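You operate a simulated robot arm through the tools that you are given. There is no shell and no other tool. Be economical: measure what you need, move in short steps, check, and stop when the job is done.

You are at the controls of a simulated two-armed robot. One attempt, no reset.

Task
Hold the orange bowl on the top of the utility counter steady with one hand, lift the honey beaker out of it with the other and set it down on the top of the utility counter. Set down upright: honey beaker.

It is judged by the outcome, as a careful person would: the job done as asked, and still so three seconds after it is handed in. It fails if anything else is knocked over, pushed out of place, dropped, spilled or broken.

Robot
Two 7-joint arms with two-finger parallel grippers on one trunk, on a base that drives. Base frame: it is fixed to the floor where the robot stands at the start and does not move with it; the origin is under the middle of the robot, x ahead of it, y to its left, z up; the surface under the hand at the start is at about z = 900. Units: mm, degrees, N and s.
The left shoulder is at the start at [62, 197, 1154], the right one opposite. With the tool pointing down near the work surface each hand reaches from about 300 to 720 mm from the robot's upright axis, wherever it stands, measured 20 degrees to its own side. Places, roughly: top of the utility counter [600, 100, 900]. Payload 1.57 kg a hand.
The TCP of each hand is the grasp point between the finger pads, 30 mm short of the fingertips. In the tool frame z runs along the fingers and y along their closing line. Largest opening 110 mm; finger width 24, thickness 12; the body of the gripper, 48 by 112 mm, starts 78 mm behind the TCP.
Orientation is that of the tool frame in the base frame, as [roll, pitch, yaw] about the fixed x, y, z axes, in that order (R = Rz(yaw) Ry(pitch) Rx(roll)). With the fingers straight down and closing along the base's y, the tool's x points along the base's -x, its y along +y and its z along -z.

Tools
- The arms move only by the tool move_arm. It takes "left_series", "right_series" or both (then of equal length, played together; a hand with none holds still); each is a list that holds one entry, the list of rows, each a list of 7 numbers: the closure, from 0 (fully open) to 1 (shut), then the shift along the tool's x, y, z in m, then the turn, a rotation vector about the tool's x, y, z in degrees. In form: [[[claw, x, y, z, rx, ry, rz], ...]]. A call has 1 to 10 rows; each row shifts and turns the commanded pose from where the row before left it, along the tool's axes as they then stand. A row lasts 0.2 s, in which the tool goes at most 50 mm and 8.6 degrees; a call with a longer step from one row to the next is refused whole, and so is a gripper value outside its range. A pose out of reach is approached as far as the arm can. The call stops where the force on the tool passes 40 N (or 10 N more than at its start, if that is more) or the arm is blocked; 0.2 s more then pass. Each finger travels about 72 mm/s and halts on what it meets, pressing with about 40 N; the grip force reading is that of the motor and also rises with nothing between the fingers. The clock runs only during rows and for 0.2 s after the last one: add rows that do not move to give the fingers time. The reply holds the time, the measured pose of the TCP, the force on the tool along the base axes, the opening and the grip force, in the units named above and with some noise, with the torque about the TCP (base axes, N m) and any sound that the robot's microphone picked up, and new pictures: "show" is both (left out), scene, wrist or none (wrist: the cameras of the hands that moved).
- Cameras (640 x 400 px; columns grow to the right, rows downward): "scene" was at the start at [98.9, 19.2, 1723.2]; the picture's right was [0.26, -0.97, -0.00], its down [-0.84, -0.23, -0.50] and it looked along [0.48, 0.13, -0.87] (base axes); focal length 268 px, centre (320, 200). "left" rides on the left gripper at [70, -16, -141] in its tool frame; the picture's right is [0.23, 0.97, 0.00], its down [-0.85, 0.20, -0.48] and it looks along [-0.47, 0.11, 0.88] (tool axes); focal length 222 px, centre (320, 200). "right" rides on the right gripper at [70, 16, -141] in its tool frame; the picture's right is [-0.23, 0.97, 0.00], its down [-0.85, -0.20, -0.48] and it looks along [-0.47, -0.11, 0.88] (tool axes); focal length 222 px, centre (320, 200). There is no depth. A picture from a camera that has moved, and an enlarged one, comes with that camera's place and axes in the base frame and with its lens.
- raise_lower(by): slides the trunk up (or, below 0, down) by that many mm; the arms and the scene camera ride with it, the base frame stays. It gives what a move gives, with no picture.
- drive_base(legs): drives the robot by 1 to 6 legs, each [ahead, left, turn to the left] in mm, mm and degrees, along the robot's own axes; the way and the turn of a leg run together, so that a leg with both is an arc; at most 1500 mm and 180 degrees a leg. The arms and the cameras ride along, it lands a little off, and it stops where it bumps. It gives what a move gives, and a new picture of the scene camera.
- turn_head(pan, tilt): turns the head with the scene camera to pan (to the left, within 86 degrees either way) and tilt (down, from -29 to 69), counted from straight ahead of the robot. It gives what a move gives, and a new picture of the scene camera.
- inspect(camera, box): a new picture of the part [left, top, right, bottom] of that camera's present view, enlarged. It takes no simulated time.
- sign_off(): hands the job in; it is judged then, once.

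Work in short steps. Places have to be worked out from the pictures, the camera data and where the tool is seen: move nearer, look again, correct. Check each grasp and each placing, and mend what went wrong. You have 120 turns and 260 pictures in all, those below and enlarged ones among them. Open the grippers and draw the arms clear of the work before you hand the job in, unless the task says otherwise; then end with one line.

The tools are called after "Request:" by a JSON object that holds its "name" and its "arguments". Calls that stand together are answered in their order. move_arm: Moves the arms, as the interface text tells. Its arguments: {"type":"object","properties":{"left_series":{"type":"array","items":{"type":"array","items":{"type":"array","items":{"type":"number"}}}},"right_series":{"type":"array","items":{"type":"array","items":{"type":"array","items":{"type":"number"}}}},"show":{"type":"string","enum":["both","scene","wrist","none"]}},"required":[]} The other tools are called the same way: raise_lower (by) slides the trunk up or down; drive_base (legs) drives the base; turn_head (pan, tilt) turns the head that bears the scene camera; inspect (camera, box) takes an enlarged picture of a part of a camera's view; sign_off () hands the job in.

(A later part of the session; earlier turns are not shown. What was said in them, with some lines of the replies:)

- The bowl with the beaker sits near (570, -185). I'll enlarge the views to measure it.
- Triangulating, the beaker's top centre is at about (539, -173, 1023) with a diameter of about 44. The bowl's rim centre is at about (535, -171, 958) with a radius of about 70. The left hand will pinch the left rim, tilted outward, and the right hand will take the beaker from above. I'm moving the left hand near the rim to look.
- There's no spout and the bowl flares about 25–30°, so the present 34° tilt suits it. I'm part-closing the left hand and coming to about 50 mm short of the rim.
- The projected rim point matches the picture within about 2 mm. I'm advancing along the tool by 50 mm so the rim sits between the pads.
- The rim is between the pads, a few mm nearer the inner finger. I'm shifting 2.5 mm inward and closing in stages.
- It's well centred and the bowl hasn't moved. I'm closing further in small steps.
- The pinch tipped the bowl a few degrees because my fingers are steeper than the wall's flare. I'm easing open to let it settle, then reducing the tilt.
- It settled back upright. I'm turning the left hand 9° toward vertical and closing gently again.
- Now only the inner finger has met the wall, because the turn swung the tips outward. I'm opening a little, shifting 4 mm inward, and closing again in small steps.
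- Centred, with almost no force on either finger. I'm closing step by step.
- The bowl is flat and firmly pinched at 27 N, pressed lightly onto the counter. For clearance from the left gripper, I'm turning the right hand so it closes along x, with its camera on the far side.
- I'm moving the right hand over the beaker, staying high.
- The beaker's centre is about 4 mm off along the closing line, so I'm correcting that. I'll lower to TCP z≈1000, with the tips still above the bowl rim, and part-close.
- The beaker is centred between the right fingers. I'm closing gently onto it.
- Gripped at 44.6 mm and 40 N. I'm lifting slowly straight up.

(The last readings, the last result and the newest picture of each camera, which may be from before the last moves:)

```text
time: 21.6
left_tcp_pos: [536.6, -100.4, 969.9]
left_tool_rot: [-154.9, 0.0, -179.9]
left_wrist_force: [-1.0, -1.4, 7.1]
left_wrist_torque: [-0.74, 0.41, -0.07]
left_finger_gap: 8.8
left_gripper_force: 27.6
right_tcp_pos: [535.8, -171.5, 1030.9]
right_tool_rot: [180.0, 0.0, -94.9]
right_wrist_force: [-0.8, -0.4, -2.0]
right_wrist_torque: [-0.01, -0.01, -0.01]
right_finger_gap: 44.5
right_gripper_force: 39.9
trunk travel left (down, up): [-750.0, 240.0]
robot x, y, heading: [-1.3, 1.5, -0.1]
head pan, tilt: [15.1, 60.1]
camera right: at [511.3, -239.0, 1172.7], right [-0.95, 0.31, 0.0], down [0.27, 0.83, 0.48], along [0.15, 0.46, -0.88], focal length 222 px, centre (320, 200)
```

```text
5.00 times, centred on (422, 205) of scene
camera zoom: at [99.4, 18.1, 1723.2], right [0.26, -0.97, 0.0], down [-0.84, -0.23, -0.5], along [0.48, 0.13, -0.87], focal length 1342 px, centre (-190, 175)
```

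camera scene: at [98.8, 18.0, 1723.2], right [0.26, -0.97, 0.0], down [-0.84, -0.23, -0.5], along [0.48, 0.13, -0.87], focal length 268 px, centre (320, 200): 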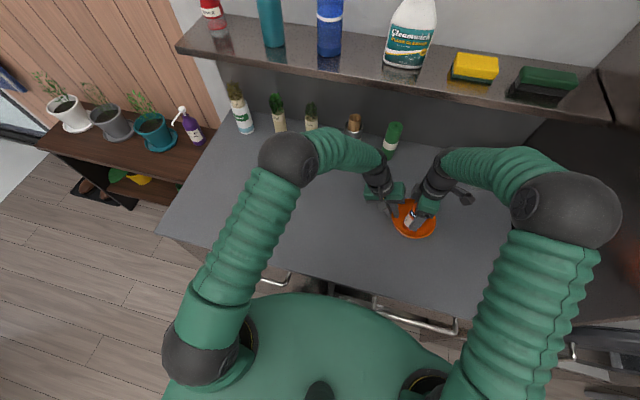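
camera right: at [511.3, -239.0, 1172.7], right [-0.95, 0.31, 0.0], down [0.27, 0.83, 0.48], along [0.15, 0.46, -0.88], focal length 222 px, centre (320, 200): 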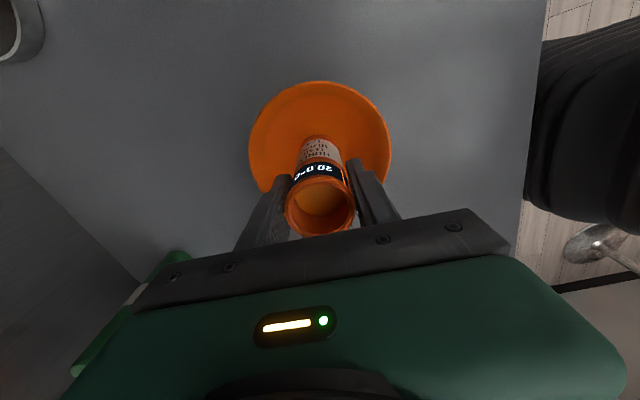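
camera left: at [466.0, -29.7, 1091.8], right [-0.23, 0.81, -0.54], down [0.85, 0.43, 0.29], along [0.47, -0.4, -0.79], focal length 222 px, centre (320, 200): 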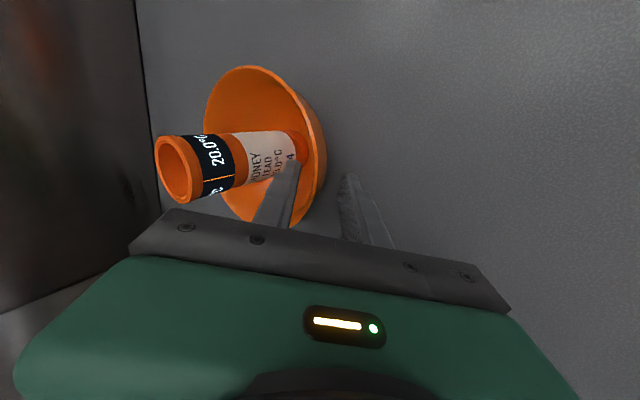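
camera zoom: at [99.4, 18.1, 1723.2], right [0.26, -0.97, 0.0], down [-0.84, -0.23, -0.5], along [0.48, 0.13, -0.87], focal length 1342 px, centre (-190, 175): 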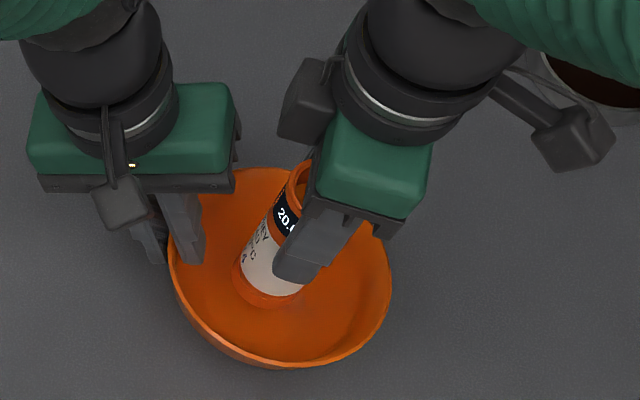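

The beaker is out cleanly and the bowl stayed still. I'm lifting higher, then carrying it gently to the right over clear counter near (490, -320).

Request:
{"name": "move_arm", "arguments": {"right_series": [[[0.66, 0, 0, -0.015, 0, 0, 0], [0.66, 0, 0, -0.02, 0, 0, 0], [0.66, 0, 0, -0.02, 0, 0, 0], [0.66, 0.005, 0.001, -0.015, 0, 0, 0], [0.66, 0.012, 0.0025, 0, 0, 0, 0], [0.66, 0.02, 0.004, 0, 0, 0, 0], [0.66, 0.025, 0.005, 0, 0, 0, 0], [0.66, 0.025, 0.005, 0, 0, 0, 0], [0.66, 0.025, 0.005, 0, 0, 0, 0], [0.66, 0.018, 0.004, 0, 0, 0, 0]]], "show": "none"}}

Request:
{"name": "move_arm", "arguments": {"right_series": [[[0.66, 0.015, 0.003, 0, 0, 0, 0], [0.66, 0.007, 0.002, 0, 0, 0, 0], [0.66, 0, 0, 0, 0, 0, 0]]]}}

```text
time: 23.8
left_tcp_pos: [536.1, -101.1, 970.1]
left_tool_rot: [-155.1, 0.1, 180.0]
left_wrist_force: [0.2, 1.6, 7.7]
left_wrist_torque: [-0.69, 0.3, -0.03]
left_finger_gap: 9.0
left_gripper_force: 27.9
right_tcp_pos: [496.3, -300.1, 1099.3]
right_tool_rot: [180.0, 0.0, -94.9]
right_wrist_force: [-0.6, -0.4, -2.0]
right_wrist_torque: [0.0, -0.01, 0.02]
right_finger_gap: 44.4
right_gripper_force: 39.5
trunk travel left (down, up): [-750.0, 240.0]
robot x, y, heading: [2.1, 0.2, 0.1]
head pan, tilt: [15.1, 60.1]
```

```text
time: 24.6
left_tcp_pos: [536.1, -101.0, 970.7]
left_tool_rot: [-154.9, 0.0, -180.0]
left_wrist_force: [1.7, 1.2, 8.7]
left_wrist_torque: [-0.75, 0.32, 0.01]
left_finger_gap: 8.8
left_gripper_force: 27.3
right_tcp_pos: [490.7, -321.5, 1100.9]
right_tool_rot: [-180.0, 0.0, -95.1]
right_wrist_force: [-0.1, -0.2, -1.4]
right_wrist_torque: [-0.01, 0.01, 0.0]
right_finger_gap: 44.4
right_gripper_force: 39.8
trunk travel left (down, up): [-750.0, 240.0]
robot x, y, heading: [3.4, 0.5, -0.1]
head pan, tilt: [15.1, 60.1]
camera scene: at [99.4, 18.0, 1723.2], right [0.26, -0.97, 0.0], down [-0.84, -0.23, -0.5], along [0.48, 0.13, -0.87], focal length 268 px, centre (320, 200)
camera right: at [467.0, -388.5, 1242.8], right [-0.95, 0.31, 0.0], down [0.27, 0.83, 0.48], along [0.15, 0.46, -0.88], focal length 222 px, centre (320, 200)
```

scene: 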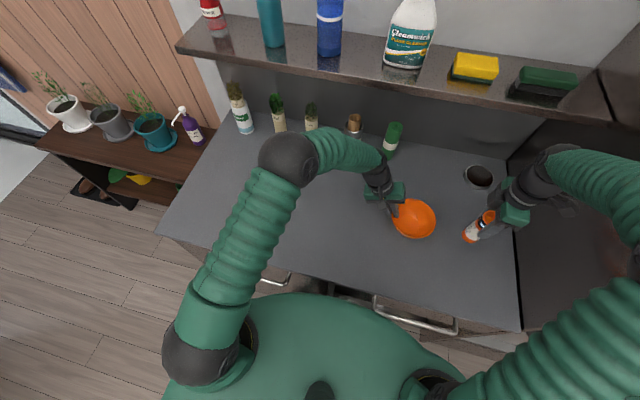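
right: 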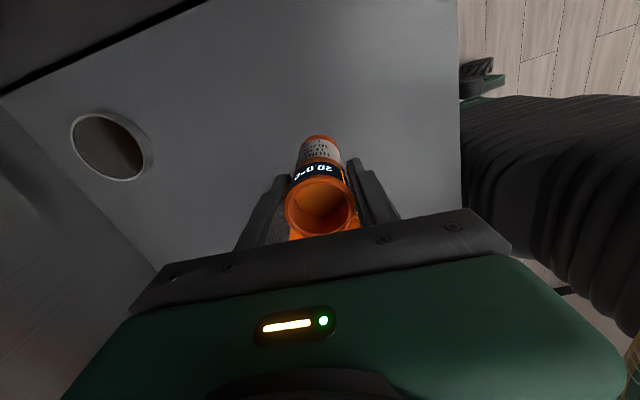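

Over clear counter. I'm lowering 90 mm, then feeling for contact in small steps.

Request:
{"name": "move_arm", "arguments": {"right_series": [[[0.66, 0, 0, 0.01, 0, 0, 0], [0.66, 0, 0, 0.02, 0, 0, 0], [0.66, 0, 0, 0.02, 0, 0, 0], [0.66, 0, 0, 0.02, 0, 0, 0], [0.66, 0, 0, 0.012, 0, 0, 0], [0.66, 0, 0, 0.008, 0, 0, 0], [0.66, 0, 0, 0, 0, 0, 0]]]}}

Request:
{"name": "inspect", "arguments": {"camera": "scene", "box": [430, 180, 526, 260]}}

```text
time: 26.2
left_tcp_pos: [534.2, -103.0, 970.1]
left_tool_rot: [-155.1, 0.0, 180.0]
left_wrist_force: [0.1, 0.3, 7.3]
left_wrist_torque: [-0.72, 0.18, 0.05]
left_finger_gap: 9.1
left_gripper_force: 27.3
right_tcp_pos: [489.6, -320.4, 1011.2]
right_tool_rot: [-180.0, 0.0, -94.9]
right_wrist_force: [-0.4, -0.3, -1.4]
right_wrist_torque: [0.0, -0.01, -0.03]
right_finger_gap: 44.3
right_gripper_force: 40.3
trunk travel left (down, up): [-750.0, 240.0]
robot x, y, heading: [-0.6, 1.2, 0.0]
head pan, tilt: [15.1, 60.1]
camera scene: at [99.5, 17.8, 1723.2], right [0.26, -0.97, 0.0], down [-0.84, -0.23, -0.5], along [0.48, 0.13, -0.87], focal length 268 px, centre (320, 200)
camera right: at [465.9, -388.4, 1152.6], right [-0.95, 0.31, 0.0], down [0.27, 0.83, 0.48], along [0.15, 0.46, -0.88], focal length 222 px, centre (320, 200)
```

scene: 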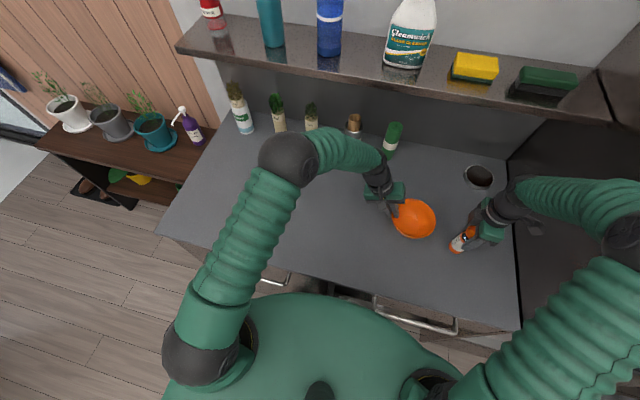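
right: 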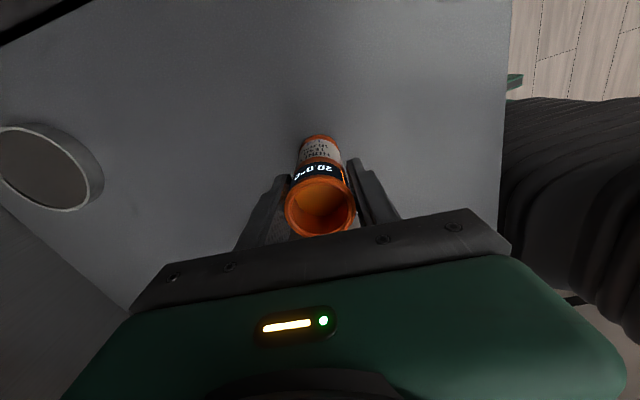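

```text
5.00 times, centred on (478, 220) of scene
camera zoom: at [99.5, 17.8, 1723.2], right [0.26, -0.97, 0.0], down [-0.84, -0.23, -0.5], along [0.48, 0.13, -0.87], focal length 1342 px, centre (-470, 100)
```

zoom: 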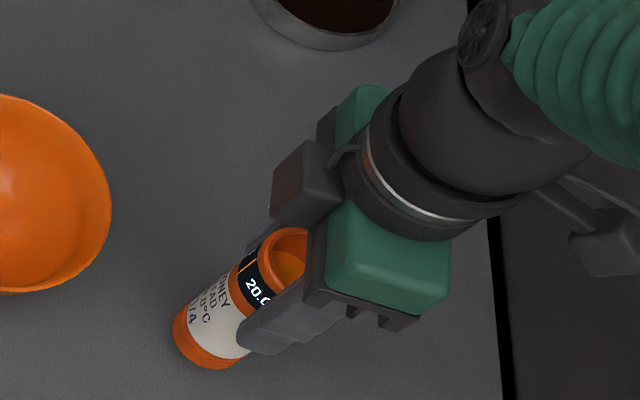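

Now small 3 mm steps down, watching the vertical force.

Request:
{"name": "move_arm", "arguments": {"right_series": [[[0.66, 0, 0, 0.003, 0, 0, 0], [0.66, 0, 0, 0.003, 0, 0, 0], [0.66, 0, 0, 0.003, 0, 0, 0], [0.66, 0, 0, 0, 0, 0, 0]]], "show": "none"}}

```text
time: 27.2
left_tcp_pos: [535.2, -101.2, 970.2]
left_tool_rot: [-155.0, 0.0, -180.0]
left_wrist_force: [1.8, 0.8, 7.1]
left_wrist_torque: [-0.72, 0.18, 0.07]
left_finger_gap: 8.8
left_gripper_force: 27.7
right_tcp_pos: [488.5, -319.7, 1001.7]
right_tool_rot: [180.0, 0.1, -95.0]
right_wrist_force: [-1.2, 0.2, -1.8]
right_wrist_torque: [-0.01, -0.02, -0.04]
right_finger_gap: 44.3
right_gripper_force: 39.9
trunk travel left (down, up): [-750.0, 240.0]
robot x, y, heading: [0.7, -2.8, -0.2]
head pan, tilt: [15.1, 60.1]
```

No contact yet, so I'm continuing with 2 mm steps.

Request:
{"name": "move_arm", "arguments": {"right_series": [[[0.66, 0, 0, 0.002, 0, 0, 0], [0.66, 0, 0, 0.002, 0, 0, 0], [0.66, 0, 0, 0, 0, 0, 0]]], "show": "none"}}

Request:
{"name": "move_arm", "arguments": {"right_series": [[[0.66, 0, 0, 0.0015, 0, 0, 0], [0.66, 0, 0, 0, 0, 0, 0]]], "show": "none"}}

```text
time: 28.0
left_tcp_pos: [536.7, -103.1, 970.9]
left_tool_rot: [-155.0, 0.0, -179.9]
left_wrist_force: [1.8, 1.4, 7.4]
left_wrist_torque: [-0.73, 0.14, 0.11]
left_finger_gap: 9.4
left_gripper_force: 27.7
right_tcp_pos: [488.8, -320.4, 997.2]
right_tool_rot: [-180.0, 0.1, -95.0]
right_wrist_force: [1.0, 0.6, -1.3]
right_wrist_torque: [-0.03, 0.0, 0.01]
right_finger_gap: 44.4
right_gripper_force: 39.9
trunk travel left (down, up): [-750.0, 240.0]
robot x, y, heading: [3.0, -2.5, 0.0]
head pan, tilt: [15.1, 60.1]
```

```text
time: 28.6
left_tcp_pos: [534.7, -102.2, 970.5]
left_tool_rot: [-155.0, 0.1, -180.0]
left_wrist_force: [0.6, 0.5, 7.4]
left_wrist_torque: [-0.74, 0.18, 0.05]
left_finger_gap: 9.5
left_gripper_force: 27.2
right_tcp_pos: [489.3, -320.5, 995.8]
right_tool_rot: [180.0, 0.1, -95.0]
right_wrist_force: [0.1, 0.2, -1.8]
right_wrist_torque: [0.02, -0.01, -0.02]
right_finger_gap: 44.2
right_gripper_force: 39.8
trunk travel left (down, up): [-750.0, 240.0]
robot x, y, heading: [4.1, 0.9, -0.0]
head pan, tilt: [15.1, 60.1]
```

Still carrying the full weight, so I'm going on down in 1.5 mm steps.

Request:
{"name": "move_arm", "arguments": {"right_series": [[[0.66, 0, 0, 0.0015, 0, 0, 0], [0.66, 0, 0, 0, 0, 0, 0]]], "show": "none"}}

Request:
{"name": "move_arm", "arguments": {"right_series": [[[0.66, 0, 0, 0.0015, 0, 0, 0], [0.66, 0, 0, 0, 0, 0, 0]]], "show": "none"}}

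Request:
{"name": "inspect", "arguments": {"camera": "scene", "box": [430, 200, 510, 270]}}

```text
time: 29.2
left_tcp_pos: [535.1, -102.8, 970.7]
left_tool_rot: [-155.0, 0.0, -179.9]
left_wrist_force: [1.5, -1.4, 3.9]
left_wrist_torque: [-0.65, -0.04, 0.24]
left_finger_gap: 9.1
left_gripper_force: 27.6
right_tcp_pos: [490.1, -321.2, 996.2]
right_tool_rot: [-179.9, 0.0, -95.0]
right_wrist_force: [-0.6, 1.4, 7.2]
right_wrist_torque: [0.0, 0.2, 0.0]
right_finger_gap: 44.3
right_gripper_force: 40.0
trunk travel left (down, up): [-750.0, 240.0]
robot x, y, heading: [-0.3, 0.0, 0.0]
head pan, tilt: [15.1, 60.1]
```

```text
time: 29.8
left_tcp_pos: [534.1, -101.4, 970.8]
left_tool_rot: [-155.0, 0.2, 179.9]
left_wrist_force: [1.6, -1.5, 4.0]
left_wrist_torque: [-0.62, 0.04, 0.17]
left_finger_gap: 8.8
left_gripper_force: 28.4
right_tcp_pos: [490.4, -319.4, 995.7]
right_tool_rot: [-179.8, -0.1, -95.0]
right_wrist_force: [2.3, -0.3, 18.1]
right_wrist_torque: [-0.35, 0.11, 0.03]
right_finger_gap: 44.2
right_gripper_force: 39.8
trunk travel left (down, up): [-750.0, 240.0]
robot x, y, heading: [2.9, -1.8, 0.2]
head pan, tilt: [15.1, 60.1]
```

```text
5.71 times, centred on (470, 235) of scene
camera zoom: at [97.0, 19.0, 1723.6], right [0.26, -0.97, 0.0], down [-0.84, -0.23, -0.5], along [0.48, 0.13, -0.87], focal length 1533 px, centre (-537, 0)
```

zoom: 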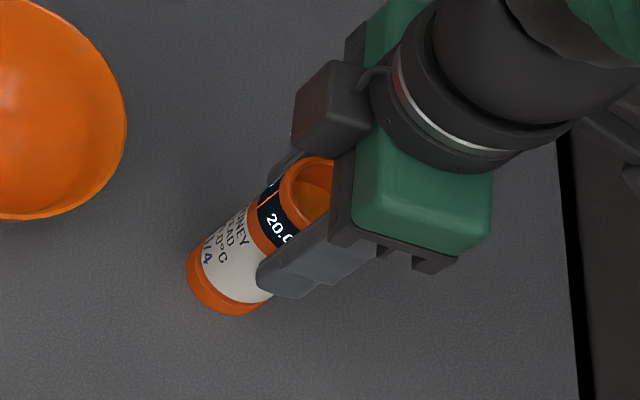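

Contact with the counter, now pressing about 18 N. I'm relieving 1.5 mm, then opening gently.

Request:
{"name": "move_arm", "arguments": {"right_series": [[[0.66, 0, 0, -0.0015, 0, 0, 0], [0.66, 0, 0, -0.0005, 0, 0, 0], [0.63, 0, 0, 0, 0, 0, 0], [0.61, 0, 0, 0, 0, 0, 0], [0.59, 0, 0, 0, 0, 0, 0], [0.56, 0, 0, 0, 0, 0, 0], [0.5, 0, 0, 0, 0, 0, 0], [0.4, 0, 0, 0, 0, 0, 0], [0.3, 0, 0, 0, 0, 0, 0], [0.3, 0, 0, 0, 0, 0, 0]]], "show": "wrist"}}

Request:
{"name": "inspect", "arguments": {"camera": "scene", "box": [430, 200, 510, 270]}}

```text
time: 32.0
left_tcp_pos: [535.4, -101.0, 970.1]
left_tool_rot: [-154.8, 0.1, -179.9]
left_wrist_force: [-1.2, 2.4, 6.9]
left_wrist_torque: [-0.63, 0.33, -0.11]
left_finger_gap: 8.9
left_gripper_force: 27.4
right_tcp_pos: [489.6, -320.7, 995.6]
right_tool_rot: [180.0, 0.0, -95.1]
right_wrist_force: [0.5, -0.3, 0.2]
right_wrist_torque: [-0.01, 0.01, 0.04]
right_finger_gap: 76.7
right_gripper_force: 0.2
trunk travel left (down, up): [-750.0, 240.0]
robot x, y, heading: [3.1, 1.4, 0.1]
head pan, tilt: [15.1, 60.1]
camera right: at [466.7, -387.9, 1137.7], right [-0.95, 0.31, 0.0], down [0.27, 0.83, 0.48], along [0.15, 0.46, -0.88], focal length 222 px, centre (320, 200)
```

right: 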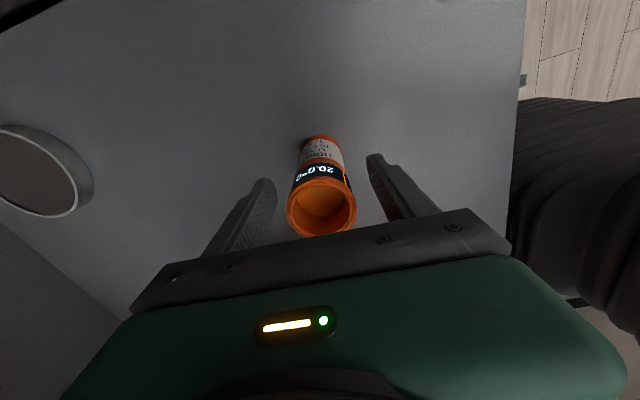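

```text
5.71 times, centred on (470, 235) of scene
camera zoom: at [98.6, 18.8, 1723.2], right [0.26, -0.97, 0.0], down [-0.84, -0.23, -0.5], along [0.48, 0.13, -0.87], focal length 1533 px, centre (-537, 0)
```

zoom: 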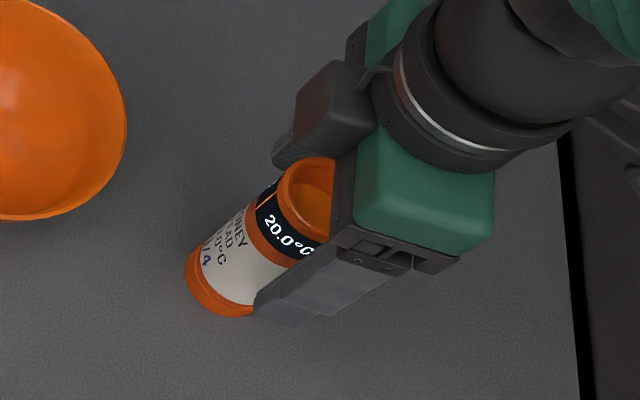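

The beaker stands free. I'm raising the right hand straight up, and easing the left grip open in small stages.

Request:
{"name": "move_arm", "arguments": {"right_series": [[[0.3, 0, 0, -0.01, 0, 0, 0], [0.3, 0, 0, -0.02, 0, 0, 0], [0.3, 0, 0, -0.03, 0, 0, 0], [0.3, 0, 0, -0.03, 0, 0, 0], [0.3, 0, 0, -0.03, 0, 0, 0], [0.3, 0, 0, -0.03, 0, 0, 0], [0.3, 0, 0, -0.03, 0, 0, 0]]], "show": "none"}}

Request:
{"name": "move_arm", "arguments": {"left_series": [[[0.925, 0, 0, 0, 0, 0, 0], [0.92, 0, 0, 0, 0, 0, 0], [0.915, 0, 0, 0, 0, 0, 0], [0.91, 0, 0, 0, 0, 0, 0], [0.9, 0, 0, 0, 0, 0, 0], [0.88, 0, 0, 0, 0, 0, 0], [0.85, 0, 0, 0, 0, 0, 0], [0.8, 0, 0, 0, 0, 0, 0], [0.8, 0, 0, 0, 0, 0, 0]]]}}

Request:
{"name": "inspect", "arguments": {"camera": "left", "box": [160, 80, 400, 230]}}

```text
time: 33.6
left_tcp_pos: [534.9, -100.2, 970.9]
left_tool_rot: [-155.1, 0.1, 180.0]
left_wrist_force: [-0.3, 1.6, 7.6]
left_wrist_torque: [-0.77, 0.2, -0.09]
left_finger_gap: 9.3
left_gripper_force: 27.5
right_tcp_pos: [487.6, -319.9, 1175.2]
right_tool_rot: [-179.9, 0.0, -95.0]
right_wrist_force: [-0.3, -0.2, 0.3]
right_wrist_torque: [-0.01, 0.0, -0.03]
right_finger_gap: 77.2
right_gripper_force: 0.0
trunk travel left (down, up): [-750.0, 240.0]
robot x, y, heading: [1.1, 1.3, -0.2]
head pan, tilt: [15.1, 60.1]
```

```text
time: 35.6
left_tcp_pos: [535.7, -100.8, 969.6]
left_tool_rot: [-155.1, 0.0, -180.0]
left_wrist_force: [-0.4, 0.0, 0.4]
left_wrist_torque: [0.05, 0.0, 0.0]
left_finger_gap: 22.1
left_gripper_force: 0.1
right_tcp_pos: [489.2, -321.7, 1176.1]
right_tool_rot: [-179.9, 0.1, -95.0]
right_wrist_force: [0.5, 0.0, 0.4]
right_wrist_torque: [0.02, 0.0, 0.0]
right_finger_gap: 76.7
right_gripper_force: 0.2
trunk travel left (down, up): [-750.0, 240.0]
robot x, y, heading: [-0.6, -0.4, -0.1]
head pan, tilt: [15.1, 60.1]
camera scene: at [100.1, 17.1, 1723.1], right [0.26, -0.97, 0.0], down [-0.84, -0.22, -0.5], along [0.48, 0.13, -0.87], focal length 268 px, centre (320, 200)
camera left: at [465.9, -55.6, 1104.0], right [-0.23, 0.88, -0.41], down [0.86, 0.38, 0.35], along [0.47, -0.27, -0.84], focal length 222 px, centre (320, 200)
```

scene: 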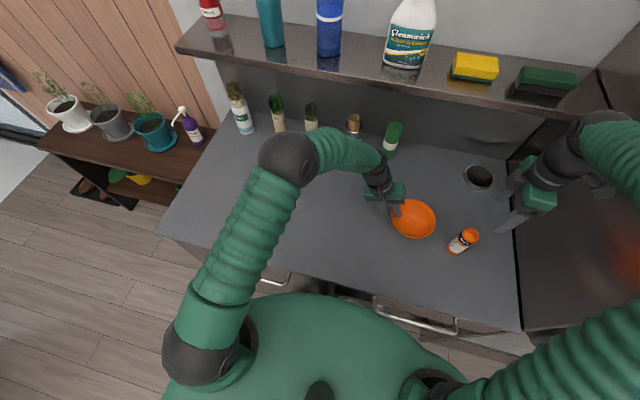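
left: 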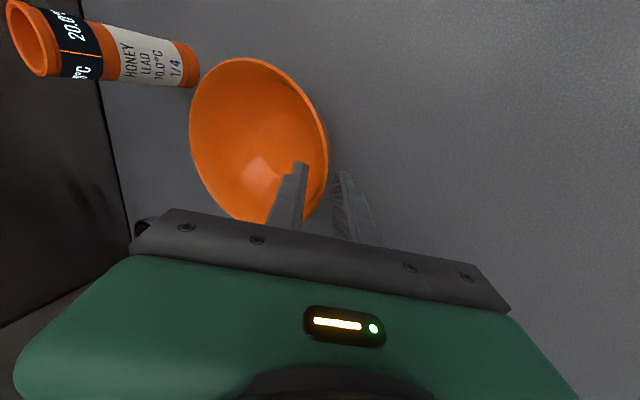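

```text
2.67 times, centred on (280, 155) of left
camera zoom: at [465.9, -55.6, 1104.0], right [-0.23, 0.88, -0.41], down [0.86, 0.38, 0.35], along [0.47, -0.27, -0.84], focal length 592 px, centre (427, 320)
```

zoom: 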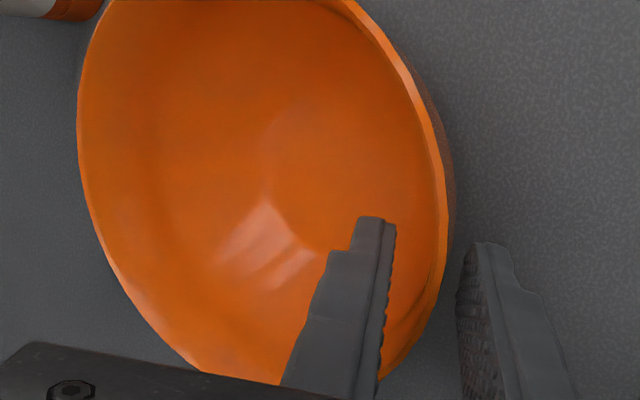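

The left fingers are free of the rim on both sides. I'm withdrawing along the tool axis, then raising clear.

Request:
{"name": "move_arm", "arguments": {"left_series": [[[0.8, 0, 0, -0.01, 0, 0, 0], [0.8, 0, 0, -0.015, 0, 0, 0], [0.8, 0, 0, -0.025, 0, 0, 0], [0.8, 0, 0, -0.03, 0, 0, 0], [0.8, 0, 0, -0.04, 0, 0, 0], [0.5, 0, 0, -0.04, 0, 0, 0], [0.2, 0, 0, -0.03, 0, 0, 0], [0, 0, 0, 0, 0, 0, 0], [0, 0, 0, 0, 0, 0, 0]]], "right_series": [[[0.3, 0, 0, 0, 0, 0, 0], [0.3, 0, 0, -0.01, 0, 0, 0], [0.2, 0, 0, -0.02, 0, 0, 0], [0, 0, 0, -0.02, 0, 0, 0], [0, 0, 0, 0, 0, 0, 0], [0, 0, 0, 0, 0, 0, 0], [0, 0, 0, 0, 0, 0, 0], [0, 0, 0, 0, 0, 0, 0], [0, 0, 0, 0, 0, 0, 0]]], "show": "scene"}}

Request:
{"name": "inspect", "arguments": {"camera": "scene", "box": [374, 170, 534, 270]}}

```text
time: 37.6
left_tcp_pos: [535.5, -24.0, 1140.2]
left_tool_rot: [-155.1, 0.0, -180.0]
left_wrist_force: [0.6, -0.4, -0.5]
left_wrist_torque: [0.01, -0.01, 0.01]
left_finger_gap: 110.0
left_gripper_force: 0.0
right_tcp_pos: [489.7, -322.5, 1227.5]
right_tool_rot: [-180.0, 0.1, -95.1]
right_wrist_force: [0.3, -0.2, 0.0]
right_wrist_torque: [-0.02, -0.02, 0.01]
right_finger_gap: 110.2
right_gripper_force: 0.0
trunk travel left (down, up): [-750.0, 240.0]
robot x, y, heading: [1.8, -0.4, -0.2]
head pan, tilt: [15.1, 60.1]
camera scene: at [100.1, 17.5, 1723.1], right [0.26, -0.97, 0.0], down [-0.84, -0.23, -0.5], along [0.48, 0.13, -0.87], focal length 268 px, centre (320, 200)
```

scene: 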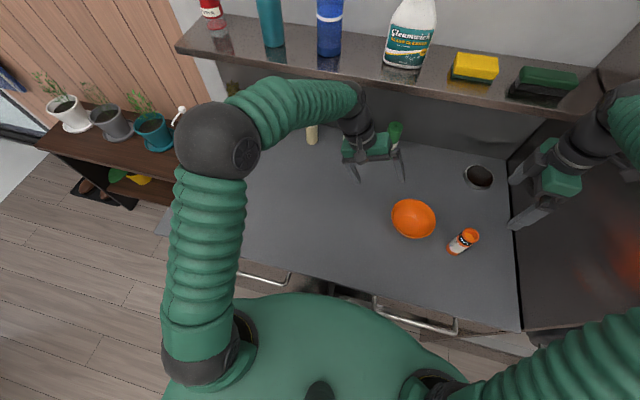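

```text
4.00 times, centred on (454, 220) of scene
camera zoom: at [100.1, 17.5, 1723.1], right [0.26, -0.97, 0.0], down [-0.84, -0.23, -0.5], along [0.48, 0.13, -0.87], focal length 1073 px, centre (-216, 120)
```

zoom: 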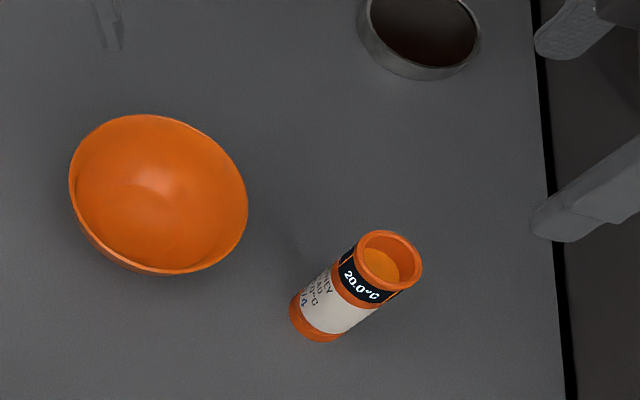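

The beaker stands upright on the counter, the bowl is where it was, and both hands are open and clear, so I'm handing in.

Request:
{"name": "sign_off", "arguments": {}}

```text
The job is handed in.
```

The honey beaker is out of the orange bowl and standing upright on the utility counter, to the right of the bowl. While I was getting the left-hand grip on the rim, the bowl tipped a few degrees and slid about 2 mm; nothing spilled and it ended up flat. Both hands are open and clear, and nothing else was disturbed.
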